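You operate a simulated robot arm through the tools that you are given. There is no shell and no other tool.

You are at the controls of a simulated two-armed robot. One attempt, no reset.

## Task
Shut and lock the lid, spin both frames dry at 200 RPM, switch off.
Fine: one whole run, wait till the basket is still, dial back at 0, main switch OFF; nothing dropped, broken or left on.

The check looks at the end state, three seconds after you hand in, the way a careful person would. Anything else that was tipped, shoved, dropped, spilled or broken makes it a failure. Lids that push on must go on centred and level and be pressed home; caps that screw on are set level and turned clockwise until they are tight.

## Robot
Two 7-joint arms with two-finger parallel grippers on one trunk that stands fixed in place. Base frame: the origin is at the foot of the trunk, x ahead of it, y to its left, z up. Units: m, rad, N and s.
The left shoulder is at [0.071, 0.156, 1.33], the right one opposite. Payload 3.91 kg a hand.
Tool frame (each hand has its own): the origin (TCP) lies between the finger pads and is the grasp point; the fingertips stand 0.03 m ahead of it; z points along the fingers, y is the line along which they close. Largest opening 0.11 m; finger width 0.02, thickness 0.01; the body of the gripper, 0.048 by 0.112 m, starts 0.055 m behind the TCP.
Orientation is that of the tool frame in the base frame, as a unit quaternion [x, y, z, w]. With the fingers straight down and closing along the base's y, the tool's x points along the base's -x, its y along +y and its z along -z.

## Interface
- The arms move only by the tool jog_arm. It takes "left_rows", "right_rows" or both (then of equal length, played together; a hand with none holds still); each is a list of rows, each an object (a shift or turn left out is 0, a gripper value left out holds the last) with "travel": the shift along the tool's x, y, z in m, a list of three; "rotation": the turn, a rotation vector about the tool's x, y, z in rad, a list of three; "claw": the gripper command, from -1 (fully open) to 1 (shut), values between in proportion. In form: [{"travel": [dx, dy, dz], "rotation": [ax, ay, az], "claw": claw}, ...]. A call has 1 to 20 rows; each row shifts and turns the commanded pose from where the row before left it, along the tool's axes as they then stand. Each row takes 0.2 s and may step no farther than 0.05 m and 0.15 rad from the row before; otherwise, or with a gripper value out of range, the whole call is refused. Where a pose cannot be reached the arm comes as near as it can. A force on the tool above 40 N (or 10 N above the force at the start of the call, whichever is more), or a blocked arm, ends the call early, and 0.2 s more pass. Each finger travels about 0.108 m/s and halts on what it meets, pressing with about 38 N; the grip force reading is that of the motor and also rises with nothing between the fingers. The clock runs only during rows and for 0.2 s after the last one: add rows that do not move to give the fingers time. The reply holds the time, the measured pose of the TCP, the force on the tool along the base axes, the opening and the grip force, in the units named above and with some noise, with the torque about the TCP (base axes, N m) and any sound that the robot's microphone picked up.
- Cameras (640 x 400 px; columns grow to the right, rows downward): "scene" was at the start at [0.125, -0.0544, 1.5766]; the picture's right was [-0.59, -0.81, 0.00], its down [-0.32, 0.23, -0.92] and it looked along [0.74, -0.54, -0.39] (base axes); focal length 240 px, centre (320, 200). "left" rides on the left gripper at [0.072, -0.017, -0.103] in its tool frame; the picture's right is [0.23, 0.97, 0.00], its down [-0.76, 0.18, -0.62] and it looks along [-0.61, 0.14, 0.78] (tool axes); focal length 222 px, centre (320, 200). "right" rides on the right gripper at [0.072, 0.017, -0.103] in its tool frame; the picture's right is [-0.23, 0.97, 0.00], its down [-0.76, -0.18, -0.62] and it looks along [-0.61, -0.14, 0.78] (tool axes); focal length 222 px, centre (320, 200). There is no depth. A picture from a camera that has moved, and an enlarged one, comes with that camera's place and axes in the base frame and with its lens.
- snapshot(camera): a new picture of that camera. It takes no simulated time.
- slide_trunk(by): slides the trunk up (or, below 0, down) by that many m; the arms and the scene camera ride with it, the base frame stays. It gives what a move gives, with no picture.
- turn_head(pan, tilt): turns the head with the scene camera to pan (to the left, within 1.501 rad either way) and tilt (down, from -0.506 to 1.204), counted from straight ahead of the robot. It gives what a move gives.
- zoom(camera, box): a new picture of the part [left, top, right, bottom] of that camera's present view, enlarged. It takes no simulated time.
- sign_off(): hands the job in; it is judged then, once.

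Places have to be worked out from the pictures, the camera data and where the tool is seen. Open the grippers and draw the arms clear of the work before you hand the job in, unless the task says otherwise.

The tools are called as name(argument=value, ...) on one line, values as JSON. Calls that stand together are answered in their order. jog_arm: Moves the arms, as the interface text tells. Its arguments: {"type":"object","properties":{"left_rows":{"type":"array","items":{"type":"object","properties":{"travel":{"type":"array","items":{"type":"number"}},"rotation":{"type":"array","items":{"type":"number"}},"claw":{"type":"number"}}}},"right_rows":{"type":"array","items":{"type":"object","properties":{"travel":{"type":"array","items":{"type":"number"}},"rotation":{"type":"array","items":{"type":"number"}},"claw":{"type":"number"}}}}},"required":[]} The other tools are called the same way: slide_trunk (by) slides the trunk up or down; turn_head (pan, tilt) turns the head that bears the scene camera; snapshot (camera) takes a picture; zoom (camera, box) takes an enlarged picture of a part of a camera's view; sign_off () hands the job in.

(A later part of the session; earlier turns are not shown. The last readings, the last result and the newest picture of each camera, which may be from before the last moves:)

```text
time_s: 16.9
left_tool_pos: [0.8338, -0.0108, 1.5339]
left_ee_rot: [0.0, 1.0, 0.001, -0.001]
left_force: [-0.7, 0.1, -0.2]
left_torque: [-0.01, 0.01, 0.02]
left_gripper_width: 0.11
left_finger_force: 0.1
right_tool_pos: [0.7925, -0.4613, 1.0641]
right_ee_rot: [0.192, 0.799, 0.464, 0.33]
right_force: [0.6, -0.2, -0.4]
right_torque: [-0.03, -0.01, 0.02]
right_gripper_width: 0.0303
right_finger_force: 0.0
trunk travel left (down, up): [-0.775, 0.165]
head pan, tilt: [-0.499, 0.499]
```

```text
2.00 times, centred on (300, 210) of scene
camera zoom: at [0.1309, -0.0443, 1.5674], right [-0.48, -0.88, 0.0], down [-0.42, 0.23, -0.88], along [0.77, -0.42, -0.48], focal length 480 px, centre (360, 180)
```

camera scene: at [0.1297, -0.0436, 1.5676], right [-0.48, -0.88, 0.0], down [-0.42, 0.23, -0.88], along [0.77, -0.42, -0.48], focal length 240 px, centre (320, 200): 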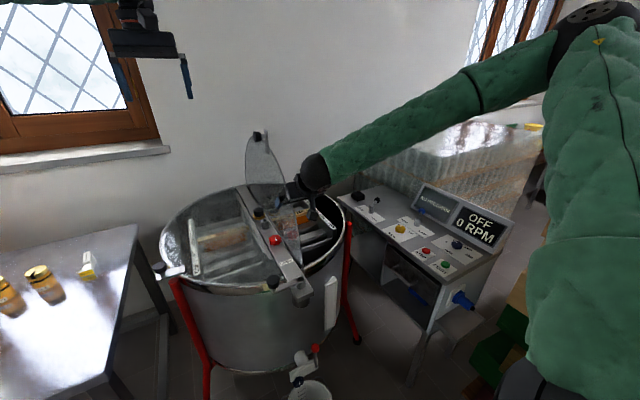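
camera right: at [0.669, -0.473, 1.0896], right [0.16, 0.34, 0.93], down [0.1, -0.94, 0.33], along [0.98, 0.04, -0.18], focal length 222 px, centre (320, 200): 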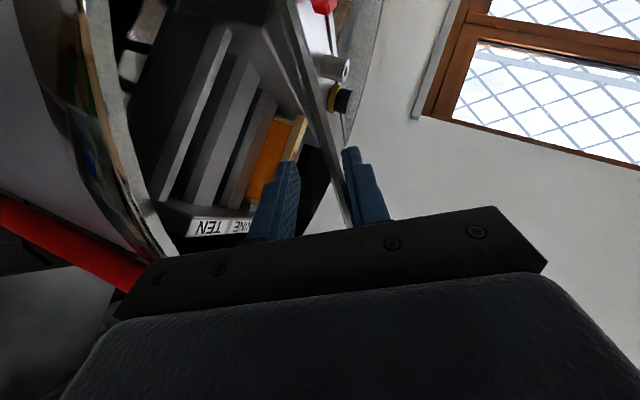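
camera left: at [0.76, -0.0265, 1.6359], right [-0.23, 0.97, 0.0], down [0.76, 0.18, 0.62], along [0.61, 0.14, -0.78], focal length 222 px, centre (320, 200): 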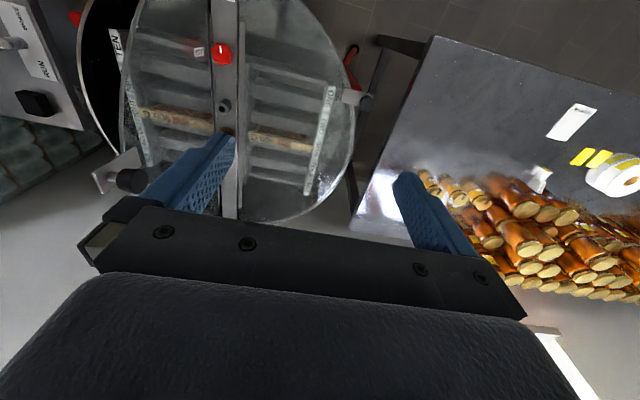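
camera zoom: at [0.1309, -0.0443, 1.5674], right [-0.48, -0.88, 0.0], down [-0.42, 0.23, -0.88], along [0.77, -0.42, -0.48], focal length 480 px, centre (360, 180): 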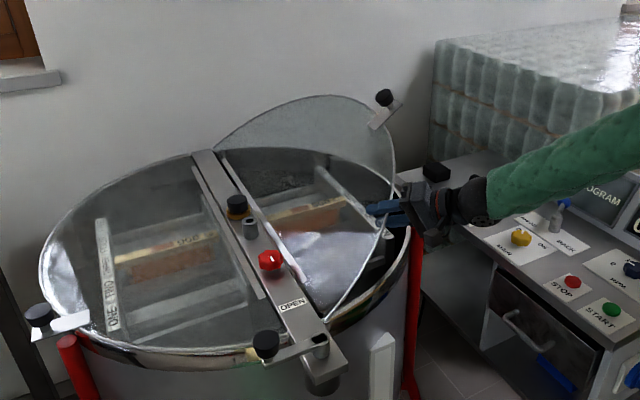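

It keeps following smoothly. About 0.5 rad remains; I go 0.3 rad further and look again.

jog_arm(right_rows=[{"travel": [0.0007, -0.02, 0.0007], "rotation": [-0.0707, 0, 0.0707]}, {"travel": [0.0007, -0.02, 0.0007], "rotation": [-0.0707, 0, 0.0707]}, {"travel": [0.0007, -0.02, 0.0007], "rotation": [-0.0707, 0, 0.0707]}])

snapshot(camera="right")

zoom(camera="scene", box=[220, 150, 380, 310])

```text
time_s: 17.6
left_tool_pos: [0.8335, -0.0109, 1.5314]
left_ee_rot: [0.002, 1.0, 0.001, -0.001]
left_force: [-0.2, -0.7, -0.1]
left_torque: [0.03, 0.0, -0.02]
left_gripper_width: 0.1104
left_finger_force: 0.0
right_tool_pos: [0.792, -0.4804, 1.0086]
right_ee_rot: [0.239, 0.721, 0.577, 0.299]
right_force: [0.0, -0.7, -0.7]
right_torque: [-0.01, 0.02, 0.01]
right_gripper_width: 0.0304
right_finger_force: 0.0
trunk travel left (down, up): [-0.775, 0.165]
head pan, tilt: [-0.499, 0.499]
```

```text
taken
camera right: at [0.668, -0.5009, 1.0296], right [0.16, 0.06, 0.99], down [0.1, -0.99, 0.04], along [0.98, 0.09, -0.16], focal length 222 px, centre (320, 200)
```

right: 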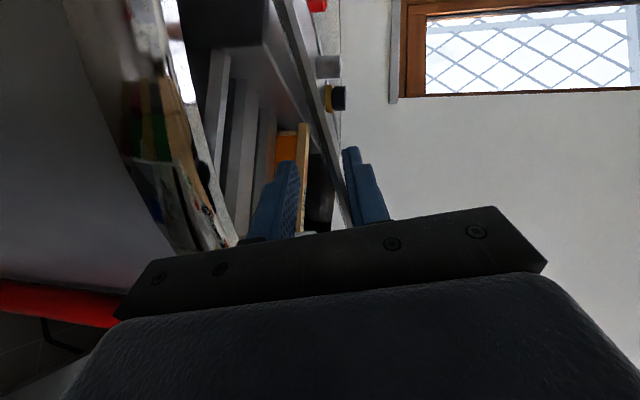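

```text
2.50 times, centred on (300, 230) of scene
camera zoom: at [0.1312, -0.0431, 1.5675], right [-0.48, -0.88, 0.0], down [-0.42, 0.23, -0.88], along [0.77, -0.42, -0.48], focal length 600 px, centre (370, 125)
```

zoom: 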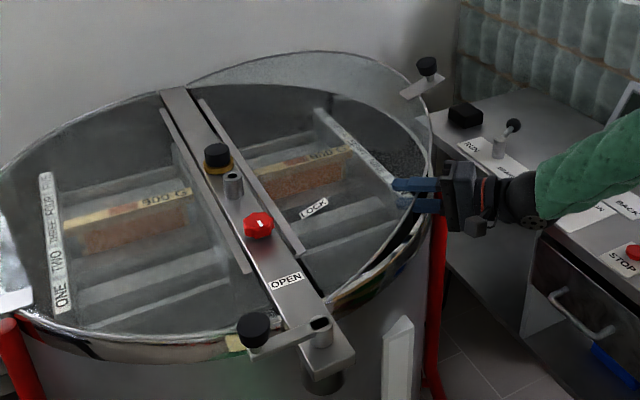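

The half is nearly down and the lower finger is about 1 cm above the rim. I wait a moment to see whether the hinge holds the half or lets it sink onto the lower finger.

jog_arm(right_rows=[{"claw": 0.45}, {"claw": 0.45}, {"claw": 0.45}, {"claw": 0.45}, {"claw": 0.45}])

zoom(camera="right", box=[200, 80, 440, 250])

```text
time_s: 18.9
left_tool_pos: [0.8331, -0.0101, 1.5329]
left_ee_rot: [-0.001, 1.0, 0.0, 0.0]
left_force: [0.3, -1.0, 0.5]
left_torque: [-0.01, 0.01, -0.02]
left_gripper_width: 0.1102
left_finger_force: 0.0
right_tool_pos: [0.7919, -0.4821, 1.0072]
right_ee_rot: [0.238, 0.722, 0.578, 0.298]
right_force: [0.8, 0.7, 0.1]
right_torque: [0.0, 0.03, 0.02]
right_gripper_width: 0.0302
right_finger_force: 0.1
trunk travel left (down, up): [-0.775, 0.165]
head pan, tilt: [-0.499, 0.499]
```

```text
2.35 times, centred on (320, 165) of right
camera zoom: at [0.6675, -0.5007, 1.0299], right [0.16, 0.06, 0.99], down [0.1, -0.99, 0.04], along [0.98, 0.09, -0.16], focal length 523 px, centre (320, 282)
```

zoom: 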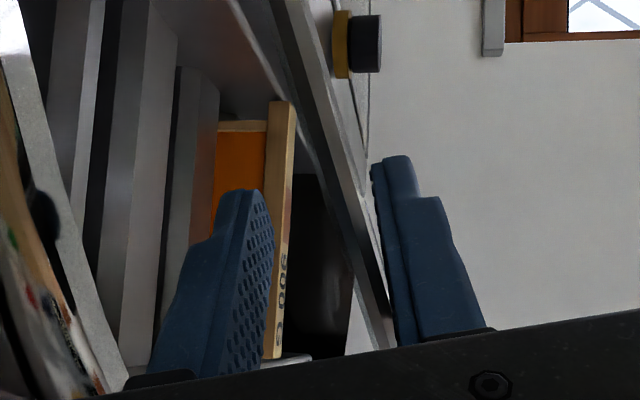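

The hinge holds the half where it is put, so it won't fall. I withdraw the hand outward along the fingers, raise it, and roll it back upright.

jog_arm(right_rows=[{"travel": [0, 0, -0.04]}, {"travel": [0, 0, -0.04]}, {"travel": [0, 0, -0.03]}, {"travel": [-0.0055, 0.0367, -0.0055]}, {"travel": [-0.0055, 0.0367, -0.0055]}, {"travel": [-0.0055, 0.0367, -0.0055]}, {"travel": [-0.0055, 0.0367, -0.0055]}])

jog_arm(right_rows=[{"rotation": [0.0962, 0, -0.0962]}, {"rotation": [0.0962, 0, -0.0962]}, {"rotation": [0.0962, 0, -0.0962]}, {"rotation": [0.0962, 0, -0.0962]}, {"rotation": [0.0962, 0, -0.0962]}, {"rotation": [0.0962, 0, -0.0962]}, {"rotation": [0.0962, 0, -0.0962]}, {"rotation": [0.0962, 0, -0.0962]}, {"rotation": [0.0962, 0, -0.0962]}, {"rotation": [0.0962, 0, -0.0962]}, {"rotation": [0, 0.131, 0], "claw": 1}, {"rotation": [0, 0.131, 0]}, {"rotation": [0, 0.131, 0]}, {"rotation": [0, 0.131, 0]}, {"rotation": [0, 0.131, 0]}, {"rotation": [0, 0.131, 0]}])

snapshot(camera="right")

snapshot(camera="scene")

```text
time_s: 20.4
left_tool_pos: [0.8312, -0.0085, 1.5325]
left_ee_rot: [0.0, 1.0, -0.001, -0.001]
left_force: [0.4, 0.7, 0.6]
left_torque: [-0.03, -0.01, 0.01]
left_gripper_width: 0.1102
left_finger_force: 0.1
right_tool_pos: [0.7135, -0.5562, 1.1769]
right_ee_rot: [0.238, 0.722, 0.577, 0.299]
right_force: [-0.6, 0.6, -0.4]
right_torque: [-0.02, 0.05, -0.01]
right_gripper_width: 0.0302
right_finger_force: 0.1
trunk travel left (down, up): [-0.775, 0.165]
head pan, tilt: [-0.499, 0.499]
```

```text
time_s: 23.9
left_tool_pos: [0.8328, -0.0113, 1.5332]
left_ee_rot: [0.001, 1.0, 0.001, 0.001]
left_force: [-0.2, -0.4, -0.3]
left_torque: [-0.02, -0.01, -0.01]
left_gripper_width: 0.1101
left_finger_force: 0.0
right_tool_pos: [0.7116, -0.562, 1.1724]
right_ee_rot: [0.003, 0.999, -0.01, 0.037]
right_force: [-0.4, 0.2, 0.1]
right_torque: [0.01, 0.05, 0.03]
right_gripper_width: 0.0
right_finger_force: 37.8
right hand out of reach, approached as far as the arm can: row 12
trunk travel left (down, up): [-0.775, 0.165]
head pan, tilt: [-0.499, 0.499]
```

```text
taken
camera right: at [0.6312, -0.5435, 1.2704], right [0.23, 0.97, 0.0], down [0.71, -0.17, 0.68], along [0.66, -0.16, -0.73], focal length 222 px, centre (320, 200)
```

right: 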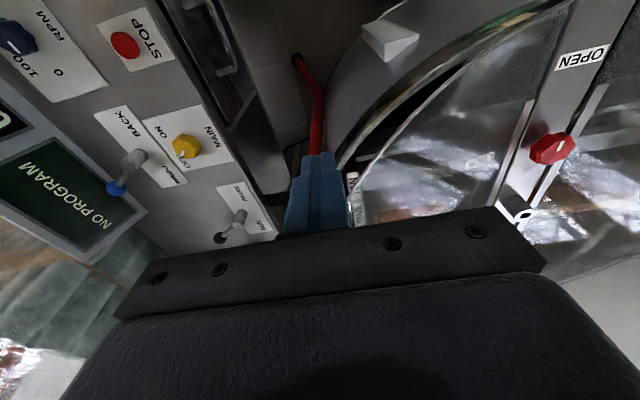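

```text
taken
camera scene: at [0.1302, -0.0449, 1.5675], right [-0.48, -0.88, 0.0], down [-0.42, 0.23, -0.88], along [0.77, -0.42, -0.48], focal length 240 px, centre (320, 200)
```

scene: 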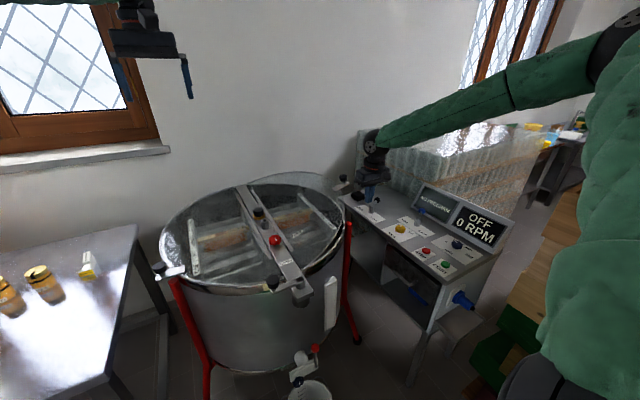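

The half stands only slightly proud of the rim now. I bring the closed fingertips over it near (0.86, -0.51) and press it gently down.

jog_arm(right_rows=[{"travel": [-0.037, 0.013, 0.018]}, {"travel": [-0.037, 0.013, 0.018]}, {"travel": [-0.037, 0.013, 0.018]}, {"travel": [-0.037, 0.013, 0.018]}])

snapshot(camera="right")

zoom(camera="scene", box=[140, 120, 400, 310])

```text
time_s: 24.9
left_tool_pos: [0.8371, -0.0096, 1.5305]
left_ee_rot: [0.0, 1.0, 0.0, -0.001]
left_force: [0.4, 0.4, -0.7]
left_torque: [-0.02, 0.07, -0.02]
left_gripper_width: 0.1099
left_finger_force: 0.1
right_tool_pos: [0.8674, -0.5105, 1.1132]
right_ee_rot: [0.002, 0.999, -0.011, 0.036]
right_force: [1.0, 0.4, 0.0]
right_torque: [0.0, 0.07, 0.03]
right_gripper_width: 0.0
right_finger_force: 38.3
trunk travel left (down, up): [-0.775, 0.165]
head pan, tilt: [-0.499, 0.499]
```

```text
taken
camera right: at [0.7878, -0.491, 1.2098], right [0.23, 0.97, -0.01], down [0.71, -0.17, 0.68], along [0.66, -0.16, -0.73], focal length 222 px, centre (320, 200)
```

right: 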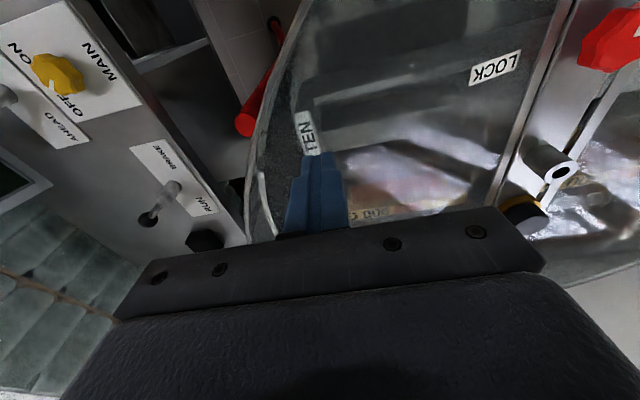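

```text
2.11 times, centred on (270, 215) of scene
camera zoom: at [0.1335, -0.0423, 1.5672], right [-0.48, -0.88, 0.0], down [-0.42, 0.23, -0.88], along [0.77, -0.42, -0.48], focal length 505 px, centre (425, 168)
```

zoom: 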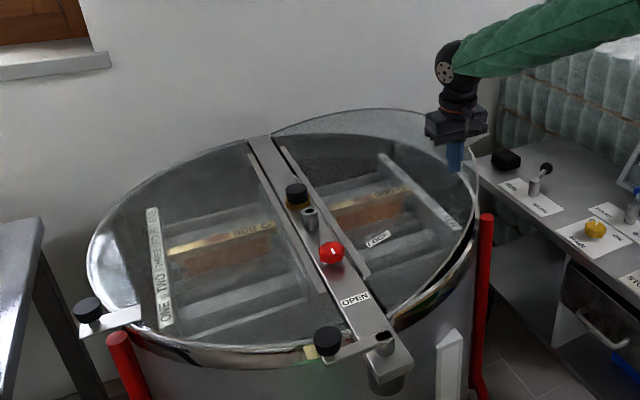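

The fingertips are over the half, above its surface. I lower in small steps and watch the force.

jog_arm(right_rows=[{"travel": [0, 0, 0.012]}, {"travel": [0, 0, 0.012]}, {"travel": [0, 0, 0.012]}, {"travel": [0, 0, 0.012]}, {"travel": [0, 0, 0.012]}, {"travel": [0, 0, 0.012]}])

snapshot(camera="right")

zoom(camera="scene", box=[140, 120, 400, 310])

```text
time_s: 26.2
left_tool_pos: [0.8343, -0.0102, 1.533]
left_ee_rot: [0.0, 1.0, 0.001, -0.001]
left_force: [0.4, -0.3, -0.5]
left_torque: [-0.02, -0.02, -0.01]
left_gripper_width: 0.1101
left_finger_force: 0.1
right_tool_pos: [0.87, -0.5123, 1.0387]
right_ee_rot: [0.002, 0.999, -0.011, 0.038]
right_force: [0.3, 0.0, 0.2]
right_torque: [0.0, 0.0, -0.02]
right_gripper_width: 0.0002
right_finger_force: 37.8
trunk travel left (down, up): [-0.775, 0.165]
head pan, tilt: [-0.499, 0.499]
```

```text
taken
camera right: at [0.7904, -0.4937, 1.137], right [0.23, 0.97, 0.0], down [0.71, -0.17, 0.68], along [0.66, -0.16, -0.73], focal length 222 px, centre (320, 200)
```

right: 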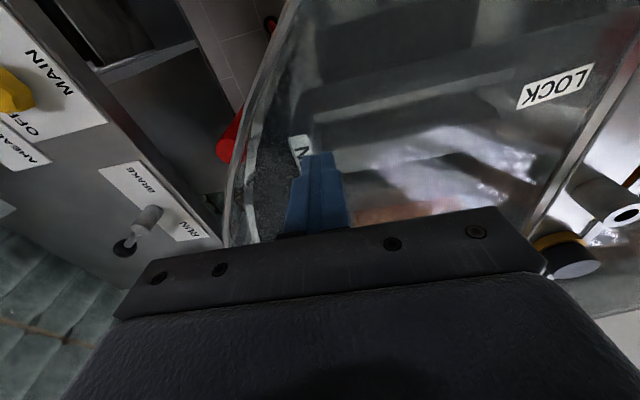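

```text
2.11 times, centred on (270, 215) of scene
camera zoom: at [0.1304, -0.0434, 1.5675], right [-0.48, -0.88, 0.0], down [-0.42, 0.23, -0.88], along [0.77, -0.42, -0.48], focal length 505 px, centre (425, 168)
```

zoom: 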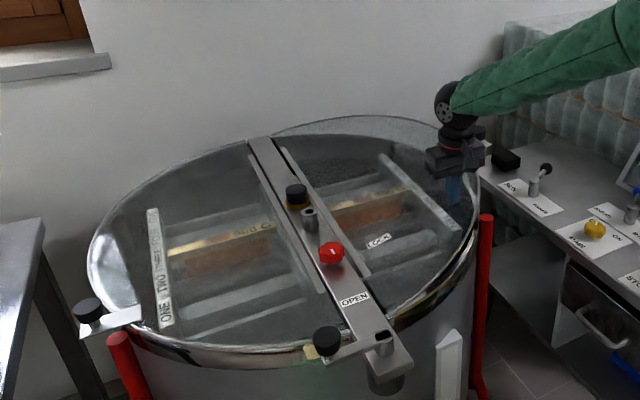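

The half is moving down with little force. I continue in smaller steps.

jog_arm(right_rows=[{"travel": [0, 0, 0.008]}, {"travel": [0, 0, 0.008]}, {"travel": [0, 0, 0.008]}, {"travel": [0, 0, 0.008]}])

zoom(camera="scene", box=[140, 120, 400, 310])

```text
time_s: 27.2
left_tool_pos: [0.8324, -0.0096, 1.5319]
left_ee_rot: [0.0, 1.0, 0.0, 0.001]
left_force: [0.9, -0.4, 0.0]
left_torque: [0.0, -0.01, 0.0]
left_gripper_width: 0.1099
left_finger_force: 0.0
right_tool_pos: [0.8729, -0.5111, 1.0094]
right_ee_rot: [0.003, 0.999, -0.012, 0.039]
right_force: [-0.8, 0.2, 0.4]
right_torque: [-0.03, -0.03, -0.02]
right_gripper_width: 0.0
right_finger_force: 37.8
trunk travel left (down, up): [-0.775, 0.165]
head pan, tilt: [-0.499, 0.499]
```

```text
2.11 times, centred on (270, 215) of scene
camera zoom: at [0.1305, -0.0433, 1.5675], right [-0.48, -0.88, 0.0], down [-0.42, 0.23, -0.88], along [0.77, -0.42, -0.48], focal length 505 px, centre (425, 168)
```

zoom: 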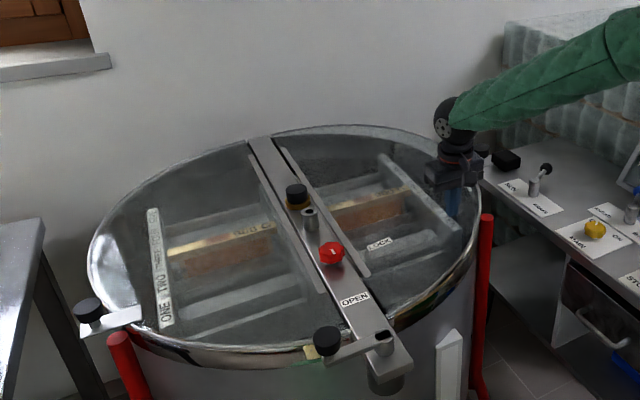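

The half is almost flush. I press the last bit in 5 mm steps until I feel it seat.

jog_arm(right_rows=[{"travel": [0, 0, 0.005]}, {"travel": [0, 0, 0.005]}, {"travel": [0, 0, 0.005]}])

zoom(camera="scene", box=[140, 120, 400, 310])

```text
time_s: 28.1
left_tool_pos: [0.8322, -0.01, 1.5332]
left_ee_rot: [0.0, 1.0, 0.0, 0.0]
left_force: [-0.2, 0.1, -0.5]
left_torque: [0.01, 0.0, -0.01]
left_gripper_width: 0.1103
left_finger_force: 0.2
right_tool_pos: [0.8743, -0.5135, 0.9927]
right_ee_rot: [0.003, 0.999, -0.011, 0.039]
right_force: [-0.9, 1.1, 1.9]
right_torque: [0.04, 0.01, 0.0]
right_gripper_width: 0.0
right_finger_force: 37.9
trunk travel left (down, up): [-0.775, 0.165]
head pan, tilt: [-0.499, 0.499]
```

```text
2.11 times, centred on (270, 215) of scene
camera zoom: at [0.1305, -0.0432, 1.5675], right [-0.48, -0.88, 0.0], down [-0.42, 0.23, -0.88], along [0.77, -0.42, -0.48], focal length 505 px, centre (425, 168)
```

zoom: 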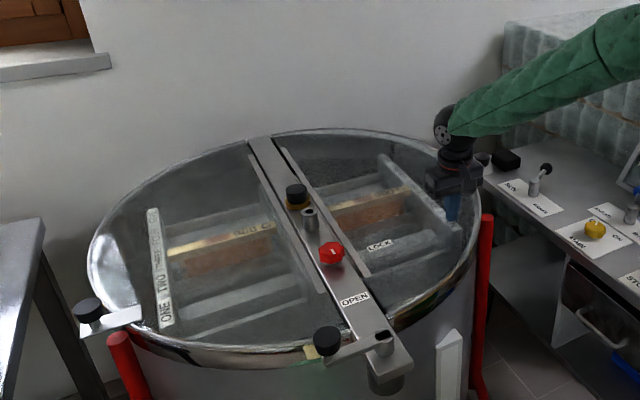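

jog_arm(right_rows=[{"travel": [0, 0, 0.005]}, {"travel": [0, 0, 0.005]}])

zoom(camera="scene", box=[230, 160, 400, 310])

```text
time_s: 28.6
left_tool_pos: [0.832, -0.0084, 1.5344]
left_ee_rot: [0.001, 1.0, 0.0, 0.001]
left_force: [-0.8, 0.3, 0.0]
left_torque: [-0.03, 0.01, 0.02]
left_gripper_width: 0.1101
left_finger_force: 0.2
right_tool_pos: [0.8742, -0.5126, 0.9857]
right_ee_rot: [0.003, 0.999, -0.011, 0.04]
right_force: [-1.5, -4.2, 17.2]
right_torque: [-0.04, 0.16, -0.02]
right_gripper_width: 0.0001
right_finger_force: 38.2
trunk travel left (down, up): [-0.775, 0.165]
head pan, tilt: [-0.499, 0.499]
```

```text
2.67 times, centred on (315, 235) of scene
camera zoom: at [0.1286, -0.0429, 1.568], right [-0.48, -0.88, 0.0], down [-0.42, 0.23, -0.88], along [0.77, -0.42, -0.48], focal length 640 px, centre (333, 107)
```

zoom: 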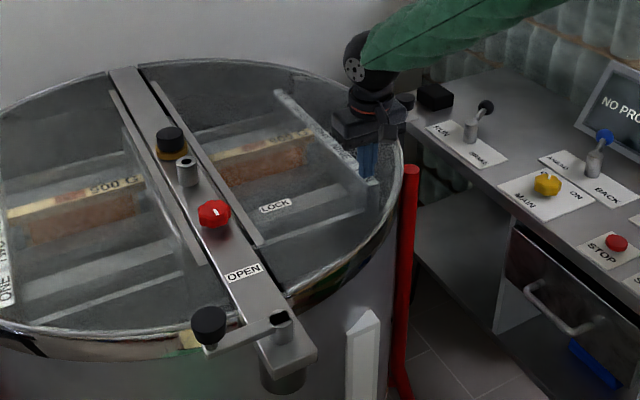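

The half is seated: 17 N push at fingertip height 0.956 and the pictures show it flush with the rim. I lift off, straighten the tool to vertical, open it and carry it over the red lock knob at about (0.873, -0.25), turned 0.7 rad ready for a counter-clockwise turn from OPEN to LOCK.

jog_arm(right_rows=[{"travel": [0, 0, -0.04]}, {"travel": [0, 0, -0.04]}, {"travel": [0, 0, -0.04]}, {"rotation": [-0.022, 0.08, -0.006], "claw": -1}, {"travel": [0, 0.044, 0]}, {"travel": [0, 0.044, 0]}, {"travel": [0, 0.044, 0]}, {"travel": [0, 0.044, 0]}, {"travel": [0, 0.044, 0]}, {"travel": [0, 0.0425, 0]}, {"rotation": [0, 0, 0.14]}, {"rotation": [0, 0, 0.14]}, {"rotation": [0, 0, 0.14]}, {"rotation": [0, 0, 0.14]}, {"rotation": [0, 0, 0.14]}])

snapshot(camera="right")

zoom(camera="scene", box=[200, 140, 360, 310])

```text
time_s: 31.9
left_tool_pos: [0.8337, -0.0086, 1.533]
left_ee_rot: [-0.001, 1.0, 0.0, 0.001]
left_force: [0.2, -0.5, 0.1]
left_torque: [-0.01, 0.02, 0.0]
left_gripper_width: 0.1098
left_finger_force: 0.1
right_tool_pos: [0.8652, -0.2474, 1.1041]
right_ee_rot: [0.343, 0.939, -0.001, -0.003]
right_force: [-0.7, -0.2, 0.9]
right_torque: [0.03, 0.0, 0.01]
right_gripper_width: 0.1099
right_finger_force: 0.1
trunk travel left (down, up): [-0.775, 0.165]
head pan, tilt: [-0.499, 0.499]
```

```text
taken
camera right: at [0.8221, -0.1891, 1.2072], right [0.8, 0.6, 0.0], down [0.47, -0.63, 0.62], along [0.37, -0.5, -0.78], focal length 222 px, centre (320, 200)
```

right: 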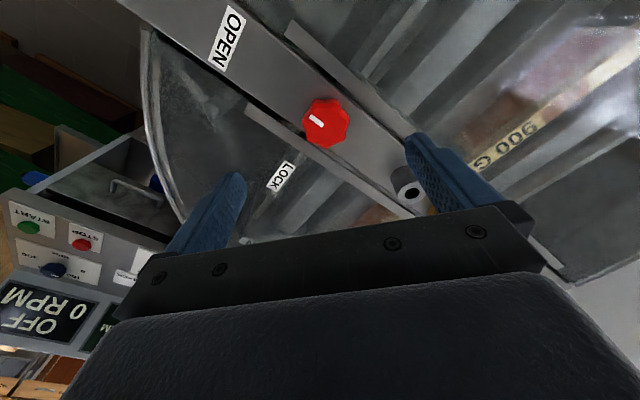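

```text
2.35 times, centred on (280, 225) of scene
camera zoom: at [0.1304, -0.0429, 1.5675], right [-0.48, -0.88, 0.0], down [-0.42, 0.23, -0.88], along [0.77, -0.42, -0.48], focal length 565 px, centre (414, 141)
```

zoom: 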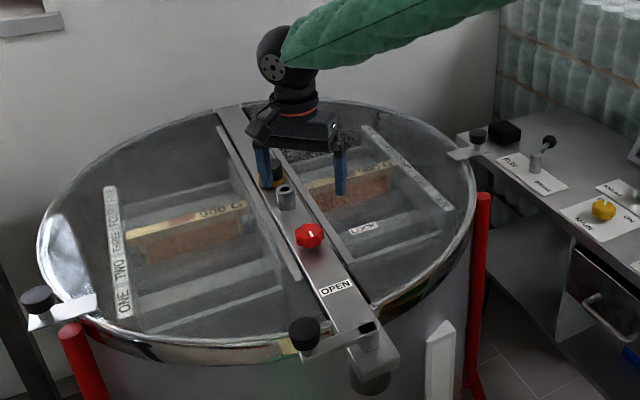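

The knob is measured again at about (0.8735, -0.247), 8 mm ahead of the TCP; its marker points to OPEN. I correct and descend with open fingers around it.

jog_arm(right_rows=[{"travel": [-0.0061, 0.0052, 0.01]}, {"travel": [0, 0, 0.03]}, {"travel": [0, 0, 0.03]}, {"travel": [0, 0, 0.02]}, {"travel": [0, 0, 0.01]}])

snapshot(camera="right")

zoom(camera="scene", box=[220, 190, 320, 300])

```text
time_s: 33.0
left_tool_pos: [0.8343, -0.0104, 1.5325]
left_ee_rot: [0.0, 1.0, -0.001, 0.001]
left_force: [0.7, 0.4, 0.5]
left_torque: [0.01, -0.02, 0.0]
left_gripper_width: 0.1102
left_finger_force: 0.0
right_tool_pos: [0.8437, -0.2687, 1.0248]
right_ee_rot: [0.342, 0.94, 0.0, -0.001]
right_force: [-0.1, 0.9, 0.8]
right_torque: [0.03, -0.03, -0.01]
right_gripper_width: 0.1099
right_finger_force: 0.1
right hand out of reach, approached as far as the arm can: row 2, 3, 4, 5
trunk travel left (down, up): [-0.775, 0.165]
head pan, tilt: [-0.499, 0.499]
```

```text
taken
camera right: at [0.7993, -0.2109, 1.1288], right [0.8, 0.6, 0.0], down [0.47, -0.63, 0.62], along [0.37, -0.5, -0.78], focal length 222 px, centre (320, 200)
```

right: 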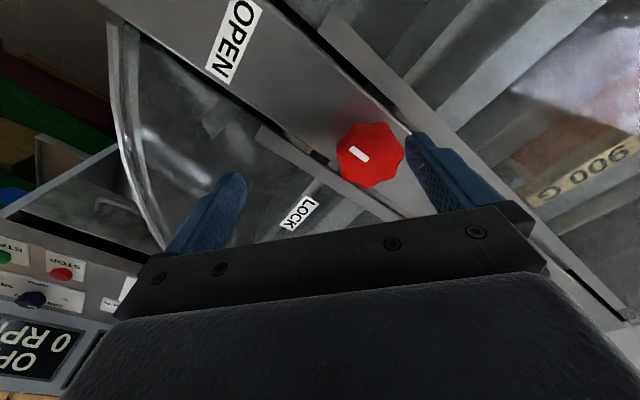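

```text
3.64 times, centred on (270, 245) of scene
camera zoom: at [0.1303, -0.0432, 1.5675], right [-0.48, -0.88, 0.0], down [-0.42, 0.23, -0.88], along [0.77, -0.42, -0.48], focal length 873 px, centre (502, 36)
```

zoom: 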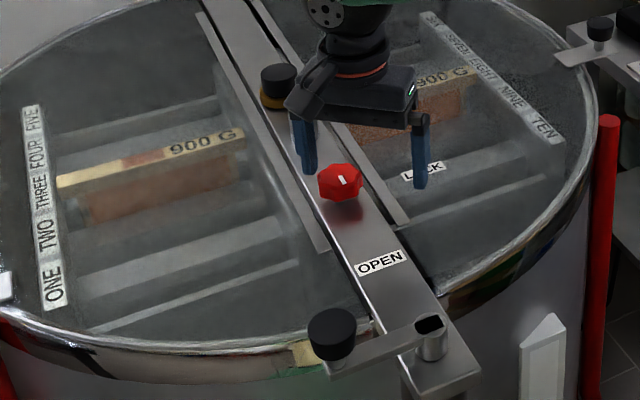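

The arm is too stretched at this trunk height to get down to the knob. I raise the right hand, move the left hand back out of the way, and then lower the trunk by 0.2 m.

jog_arm(left_rows=[{"travel": [0.032, 0.03, 0]}, {"travel": [0.032, 0.03, 0]}, {"travel": [0.032, 0.03, 0]}, {"travel": [0.032, 0.03, 0]}, {"travel": [0.032, 0.03, 0]}, {"travel": [0.032, 0.03, 0]}, {"travel": [0.032, 0.03, 0]}, {"travel": [0.032, 0.03, 0]}, {"travel": [0.032, 0.03, 0]}, {"travel": [0.032, 0.03, 0]}, {"travel": [0.032, 0.03, 0]}, {"travel": [0.032, 0.03, 0]}], right_rows=[{"travel": [0, 0, -0.04]}, {"travel": [0, 0, -0.045]}, {"travel": [0, 0, -0.045]}, {"travel": [0, 0, -0.045]}, {"travel": [0, 0, -0.045]}, {"travel": [0, 0, -0.045]}, {"travel": [0, 0, -0.045]}, {"travel": [0, 0, 0]}, {"travel": [0, 0, 0]}, {"travel": [0, 0, 0]}, {"travel": [0, 0, 0]}, {"travel": [0, 0, 0]}])

snapshot(camera="scene")

```text
time_s: 35.6
left_tool_pos: [0.4491, 0.3521, 1.5353]
left_ee_rot: [0.001, 1.0, 0.0, 0.0]
left_force: [-0.6, 0.8, 0.4]
left_torque: [-0.06, -0.04, -0.01]
left_gripper_width: 0.1099
left_finger_force: 0.1
right_tool_pos: [0.8385, -0.2666, 1.3366]
right_ee_rot: [0.343, 0.939, -0.001, 0.0]
right_force: [-0.2, -0.2, 0.6]
right_torque: [0.01, 0.0, -0.01]
right_gripper_width: 0.1101
right_finger_force: 0.0
trunk travel left (down, up): [-0.775, 0.165]
head pan, tilt: [-0.499, 0.499]
```

```text
taken
camera scene: at [0.1275, -0.0419, 1.5678], right [-0.48, -0.88, 0.0], down [-0.42, 0.23, -0.88], along [0.77, -0.42, -0.48], focal length 240 px, centre (320, 200)
```

scene: 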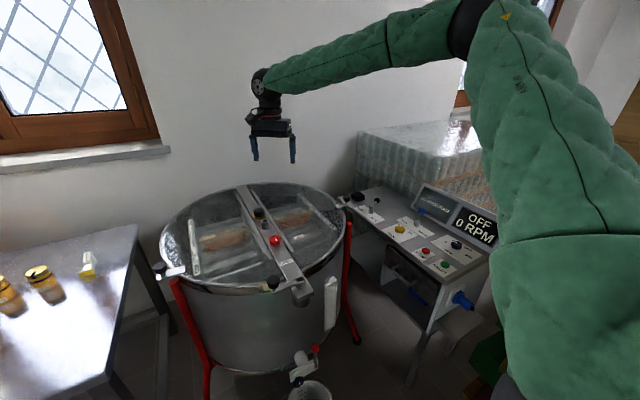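

Both hands are high and clear, so I slide the trunk down 0.2 m.

slide_trunk(by=-0.2)

snapshot(camera="right")

snapshot(camera="scene")

```text
time_s: 37.8
left_tool_pos: [0.451, 0.3513, 1.3347]
left_ee_rot: [0.0, 1.0, 0.0, 0.0]
left_force: [0.0, 0.8, -0.3]
left_torque: [-0.03, 0.03, -0.04]
left_gripper_width: 0.1097
left_finger_force: 0.1
right_tool_pos: [0.842, -0.2679, 1.1361]
right_ee_rot: [0.342, 0.94, -0.001, -0.001]
right_force: [-0.2, -0.5, 0.3]
right_torque: [0.04, 0.02, -0.01]
right_gripper_width: 0.1098
right_finger_force: 0.2
trunk travel left (down, up): [-0.575, 0.365]
head pan, tilt: [-0.499, 0.499]
```

```text
taken
camera right: at [0.7972, -0.209, 1.2391], right [0.8, 0.6, 0.0], down [0.47, -0.63, 0.62], along [0.37, -0.5, -0.78], focal length 222 px, centre (320, 200)
```

right: 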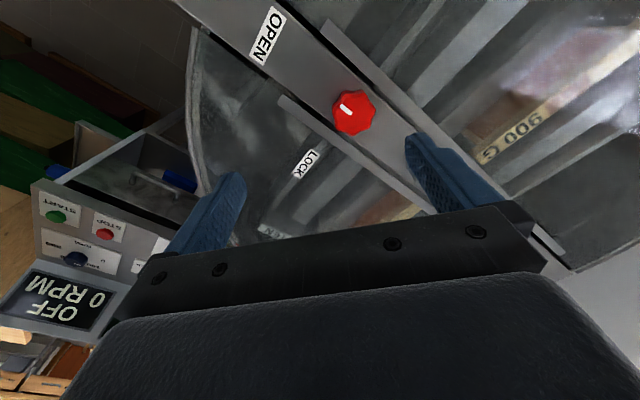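

```text
taken
camera scene: at [0.1298, -0.0429, 1.3676], right [-0.48, -0.88, 0.0], down [-0.42, 0.23, -0.88], along [0.77, -0.42, -0.48], focal length 240 px, centre (320, 200)
```

scene: 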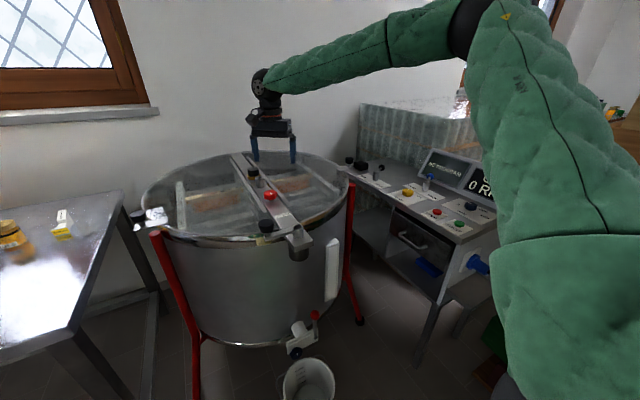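

With the trunk lower, the knob re-measures at (0.8725, -0.2487). I shift over it and descend around it.

jog_arm(right_rows=[{"travel": [-0.011, 0.0346, 0]}, {"travel": [0, 0, 0.035]}, {"travel": [0, 0, 0.035]}, {"travel": [0, 0, 0.025]}, {"travel": [0, 0, 0.02]}])

snapshot(camera="right")

zoom(camera="scene", box=[220, 130, 320, 230])

```text
time_s: 39.0
left_tool_pos: [0.4518, 0.3517, 1.3351]
left_ee_rot: [0.0, 1.0, 0.0, 0.0]
left_force: [-0.5, -0.1, 0.2]
left_torque: [0.0, 0.04, 0.01]
left_gripper_width: 0.1102
left_finger_force: 0.0
right_tool_pos: [0.8711, -0.2482, 1.0238]
right_ee_rot: [0.342, 0.94, 0.0, -0.002]
right_force: [-0.5, 0.4, 0.9]
right_torque: [-0.01, -0.04, 0.0]
right_gripper_width: 0.1101
right_finger_force: 0.1
trunk travel left (down, up): [-0.575, 0.365]
head pan, tilt: [-0.499, 0.499]
```

```text
taken
camera right: at [0.8271, -0.1896, 1.1266], right [0.8, 0.6, 0.0], down [0.47, -0.63, 0.62], along [0.37, -0.5, -0.78], focal length 222 px, centre (320, 200)
```

right: 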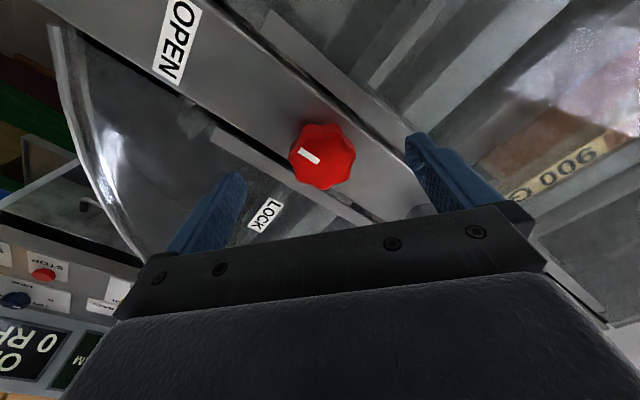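

```text
4.00 times, centred on (270, 180) of scene
camera zoom: at [0.1301, -0.0429, 1.3676], right [-0.48, -0.88, 0.0], down [-0.42, 0.23, -0.88], along [0.77, -0.42, -0.48], focal length 960 px, centre (520, 280)
```

zoom: 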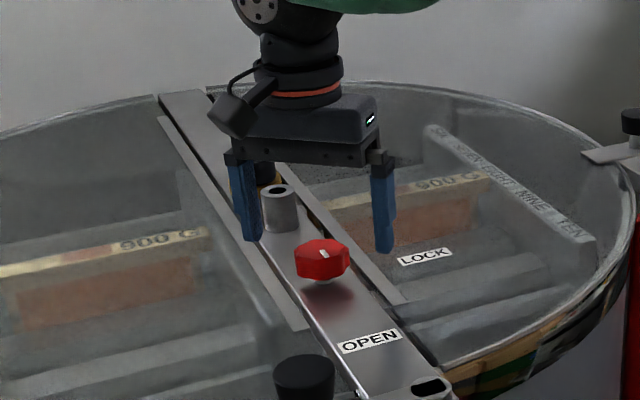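

The knob sits centred between the fingers. I go down another 2.5 cm and close on it.

jog_arm(right_rows=[{"travel": [0, 0, 0.012]}, {"travel": [0, 0, 0.012]}])

zoom(camera="scene", box=[220, 130, 320, 230])

```text
time_s: 39.6
left_tool_pos: [0.4519, 0.351, 1.3347]
left_ee_rot: [0.0, 1.0, 0.001, 0.0]
left_force: [-0.5, 0.7, -0.6]
left_torque: [0.0, 0.0, -0.04]
left_gripper_width: 0.1098
left_finger_force: 0.0
right_tool_pos: [0.8722, -0.2474, 0.997]
right_ee_rot: [0.342, 0.94, -0.002, -0.002]
right_force: [0.3, 0.0, -0.1]
right_torque: [0.03, 0.02, 0.04]
right_gripper_width: 0.1098
right_finger_force: 0.0
trunk travel left (down, up): [-0.575, 0.365]
head pan, tilt: [-0.499, 0.499]
```

```text
4.00 times, centred on (270, 180) of scene
camera zoom: at [0.1303, -0.0428, 1.3675], right [-0.48, -0.88, 0.0], down [-0.42, 0.23, -0.88], along [0.77, -0.42, -0.48], focal length 960 px, centre (520, 280)
```

zoom: 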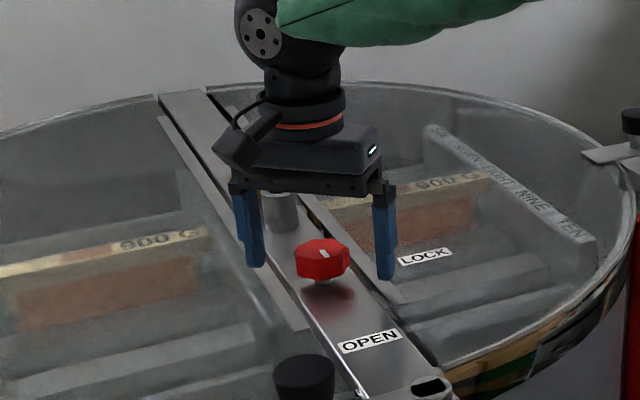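

The fingertips are level with the knob's lower half. I close the grip on the knob.

jog_arm(right_rows=[{"claw": 1}, {"claw": 1}, {"claw": 1}, {"claw": 1}])

snapshot(camera="right")

zoom(camera="scene", box=[220, 130, 320, 230])

```text
time_s: 40.6
left_tool_pos: [0.4508, 0.3521, 1.3345]
left_ee_rot: [0.0, 1.0, 0.001, 0.0]
left_force: [0.2, -0.6, 0.0]
left_torque: [0.02, 0.02, -0.02]
left_gripper_width: 0.1098
left_finger_force: 0.1
right_tool_pos: [0.8714, -0.2479, 0.9962]
right_ee_rot: [0.343, 0.939, -0.001, -0.003]
right_force: [2.5, 1.1, -1.0]
right_torque: [0.26, -0.33, 0.09]
right_gripper_width: 0.0449
right_finger_force: 45.1
trunk travel left (down, up): [-0.575, 0.365]
head pan, tilt: [-0.499, 0.499]
```

```text
taken
camera right: at [0.8276, -0.189, 1.1003], right [0.8, 0.6, 0.0], down [0.47, -0.63, 0.62], along [0.37, -0.5, -0.78], focal length 222 px, centre (320, 200)
```

right: 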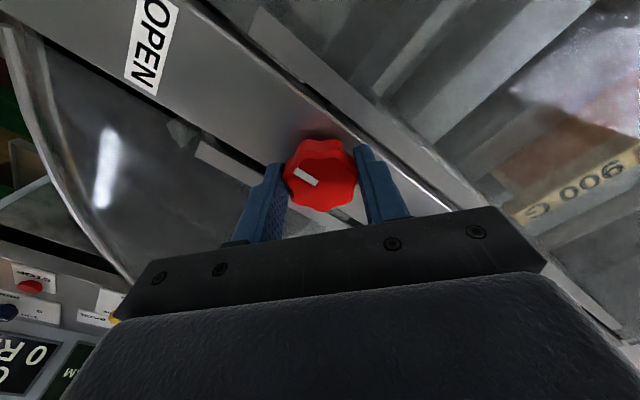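

```text
4.00 times, centred on (270, 180) of scene
camera zoom: at [0.1303, -0.0428, 1.3675], right [-0.48, -0.88, 0.0], down [-0.42, 0.23, -0.88], along [0.77, -0.42, -0.48], focal length 960 px, centre (520, 280)
```

zoom: 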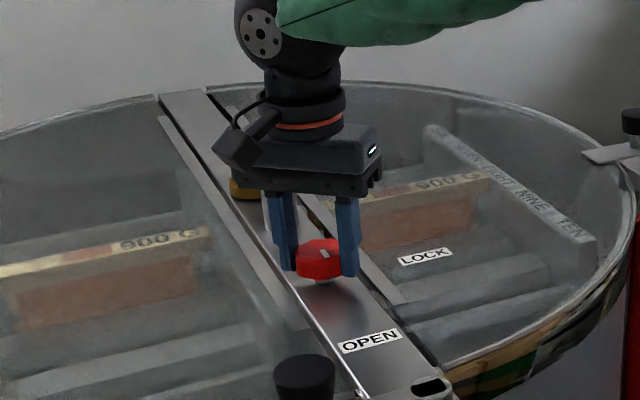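

The knob is gripped at 4.5 cm. I turn it counter-clockwise seen from above (toward LOCK), first 0.78 rad.

jog_arm(right_rows=[{"rotation": [0, 0, -0.131]}, {"rotation": [0, 0, -0.131]}, {"rotation": [0, 0, -0.131]}, {"rotation": [0, 0, -0.131]}, {"rotation": [0, 0, -0.131]}, {"rotation": [0, 0, -0.131]}])

snapshot(camera="right")

```text
time_s: 42.0
left_tool_pos: [0.4511, 0.3495, 1.3353]
left_ee_rot: [0.001, 1.0, 0.001, 0.001]
left_force: [-0.8, -0.3, 0.3]
left_torque: [0.01, 0.01, 0.01]
left_gripper_width: 0.1101
left_finger_force: 0.1
right_tool_pos: [0.8709, -0.2506, 0.9965]
right_ee_rot: [-0.044, 0.999, 0.0, -0.002]
right_force: [-14.6, -25.5, 5.7]
right_torque: [-1.16, 1.14, -0.1]
right_gripper_width: 0.0448
right_finger_force: 45.4
trunk travel left (down, up): [-0.575, 0.365]
head pan, tilt: [-0.499, 0.499]
```

```text
taken
camera right: at [0.7975, -0.2411, 1.1004], right [0.14, 0.99, 0.0], down [0.78, -0.11, 0.62], along [0.61, -0.09, -0.78], focal length 222 px, centre (320, 200)
```

right: 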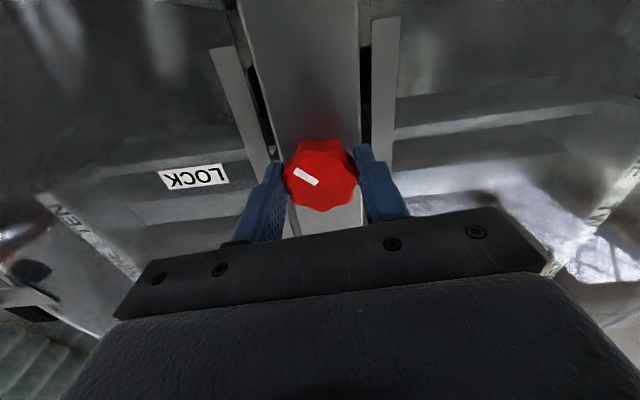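

The knob follows, its marker now at 45°. Side force has built up to about 30 N from a slight offset, so I shift the hand 3 mm toward the force and re-read before continuing.

jog_arm(right_rows=[{"travel": [0.0012, -0.003, 0]}, {"travel": [0, 0, 0]}])

```text
time_s: 42.6
left_tool_pos: [0.4503, 0.3511, 1.3351]
left_ee_rot: [0.0, 1.0, -0.001, 0.0]
left_force: [0.2, -0.4, 0.9]
left_torque: [0.0, 0.02, 0.0]
left_gripper_width: 0.1101
left_finger_force: 0.1
right_tool_pos: [0.8708, -0.2505, 0.9963]
right_ee_rot: [-0.045, 0.999, 0.001, 0.0]
right_force: [-8.2, -9.2, 5.7]
right_torque: [-0.08, 0.18, -0.01]
right_gripper_width: 0.0446
right_finger_force: 44.7
trunk travel left (down, up): [-0.575, 0.365]
head pan, tilt: [-0.499, 0.499]
```

Forces dropped. I continue the turn, with a small drift along the closing axis so the hand circles the knob's true centre.

jog_arm(right_rows=[{"rotation": [0, 0, -0.131], "travel": [-0.0001, -0.0008, 0]}, {"rotation": [0, 0, -0.131], "travel": [-0.0001, -0.0008, 0]}, {"rotation": [0, 0, -0.131], "travel": [-0.0001, -0.0008, 0]}])

snapshot(camera="right")

```text
time_s: 43.4
left_tool_pos: [0.4509, 0.3518, 1.3346]
left_ee_rot: [0.0, 1.0, 0.0, -0.001]
left_force: [-0.1, 0.5, -0.4]
left_torque: [0.04, -0.01, 0.02]
left_gripper_width: 0.1103
left_finger_force: 0.0
right_tool_pos: [0.873, -0.2521, 0.9967]
right_ee_rot: [-0.24, 0.971, 0.0, -0.001]
right_force: [-8.7, 0.1, 4.3]
right_torque: [0.17, -0.39, 0.0]
right_gripper_width: 0.0448
right_finger_force: 45.1
trunk travel left (down, up): [-0.575, 0.365]
head pan, tilt: [-0.499, 0.499]
```

```text
taken
camera right: at [0.7996, -0.2718, 1.1003], right [-0.25, 0.97, 0.0], down [0.76, 0.2, 0.62], along [0.6, 0.16, -0.78], focal length 222 px, centre (320, 200)
```

right: 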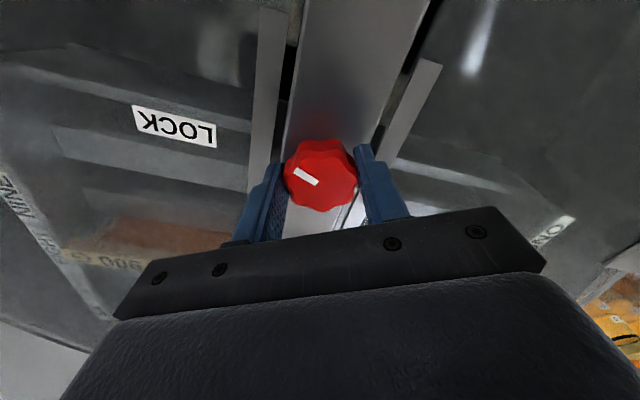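

Good, low forces. I continue the last part of the quarter turn.

jog_arm(right_rows=[{"rotation": [0, 0, -0.131], "travel": [-0.0001, -0.0008, 0]}, {"rotation": [0, 0, -0.131], "travel": [-0.0001, -0.0008, 0]}, {"rotation": [0, 0, -0.131], "travel": [-0.0001, -0.0008, 0]}])

snapshot(camera="right")

zoom(camera="scene", box=[220, 130, 320, 230])

```text
time_s: 44.2
left_tool_pos: [0.4508, 0.3522, 1.3345]
left_ee_rot: [0.0, 1.0, 0.0, -0.001]
left_force: [-0.7, -1.5, 0.1]
left_torque: [0.01, 0.0, 0.02]
left_gripper_width: 0.1102
left_finger_force: 0.1
right_tool_pos: [0.8721, -0.2528, 0.9964]
right_ee_rot: [-0.425, 0.905, 0.0, -0.001]
right_force: [-4.9, 8.0, 7.3]
right_torque: [-0.12, 0.23, 0.04]
right_gripper_width: 0.0447
right_finger_force: 45.2
trunk travel left (down, up): [-0.575, 0.365]
head pan, tilt: [-0.499, 0.499]
```

```text
taken
camera right: at [0.8133, -0.2992, 1.1003], right [-0.6, 0.8, 0.0], down [0.63, 0.47, 0.62], along [0.49, 0.38, -0.78], focal length 222 px, centre (320, 200)
```

right: 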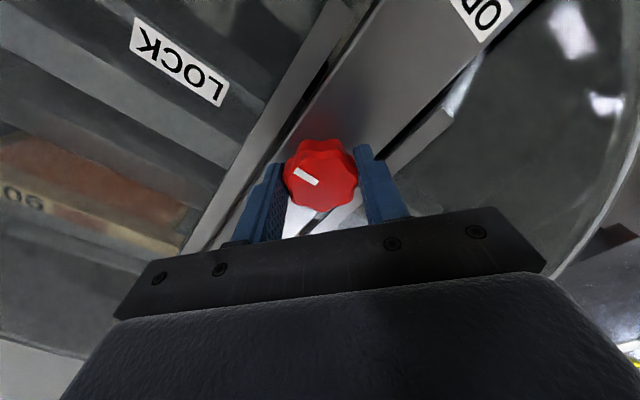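

```text
4.00 times, centred on (270, 180) of scene
camera zoom: at [0.129, -0.0419, 1.3677], right [-0.48, -0.88, 0.0], down [-0.42, 0.23, -0.88], along [0.77, -0.42, -0.48], focal length 960 px, centre (520, 280)
```

zoom: 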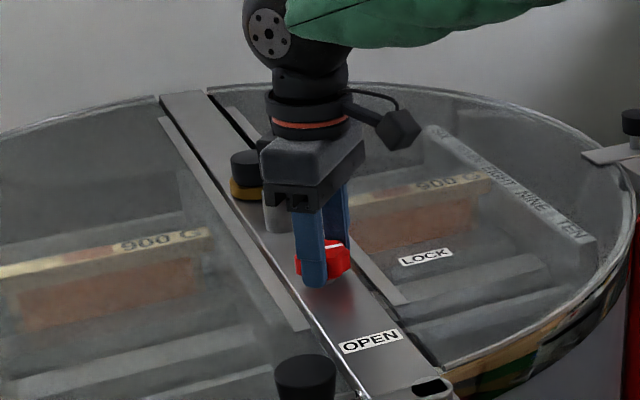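

The knob has turned 90° and its marker points at LOCK. I open the fingers and lift away to check it.

jog_arm(right_rows=[{"claw": -1}, {"claw": -1}, {"claw": -1}, {"travel": [0, 0, -0.03]}, {"travel": [0, 0, -0.04]}, {"travel": [0, 0, -0.04]}])

snapshot(camera="right")

zoom(camera="scene", box=[220, 130, 320, 230])

```text
time_s: 45.6
left_tool_pos: [0.4515, 0.3508, 1.3341]
left_ee_rot: [0.0, 1.0, -0.001, 0.0]
left_force: [0.3, 0.9, -0.1]
left_torque: [-0.02, 0.03, 0.03]
left_gripper_width: 0.1101
left_finger_force: 0.2
right_tool_pos: [0.8741, -0.2562, 1.106]
right_ee_rot: [-0.424, 0.906, 0.002, -0.002]
right_force: [0.7, 0.2, -0.2]
right_torque: [0.01, -0.04, -0.04]
right_gripper_width: 0.11
right_finger_force: 0.0
trunk travel left (down, up): [-0.575, 0.365]
head pan, tilt: [-0.499, 0.499]
```

```text
taken
camera right: at [0.8147, -0.3029, 1.2093], right [-0.6, 0.8, 0.0], down [0.63, 0.47, 0.62], along [0.5, 0.37, -0.78], focal length 222 px, centre (320, 200)
```

right: 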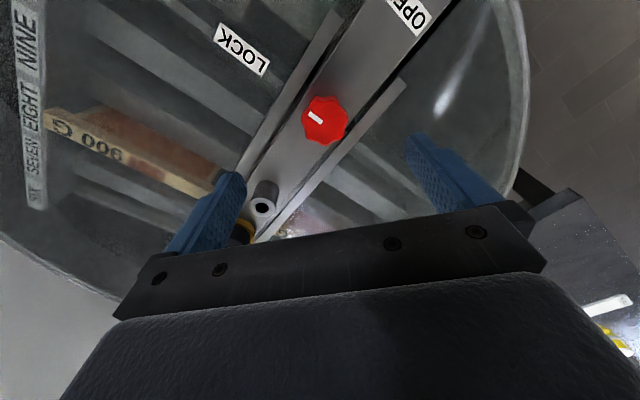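

```text
4.00 times, centred on (270, 180) of scene
camera zoom: at [0.1291, -0.0425, 1.3675], right [-0.48, -0.88, 0.0], down [-0.42, 0.23, -0.88], along [0.77, -0.42, -0.48], focal length 960 px, centre (520, 280)
```

zoom: 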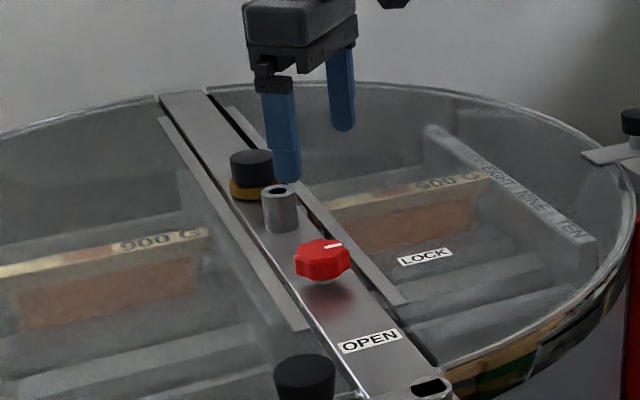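

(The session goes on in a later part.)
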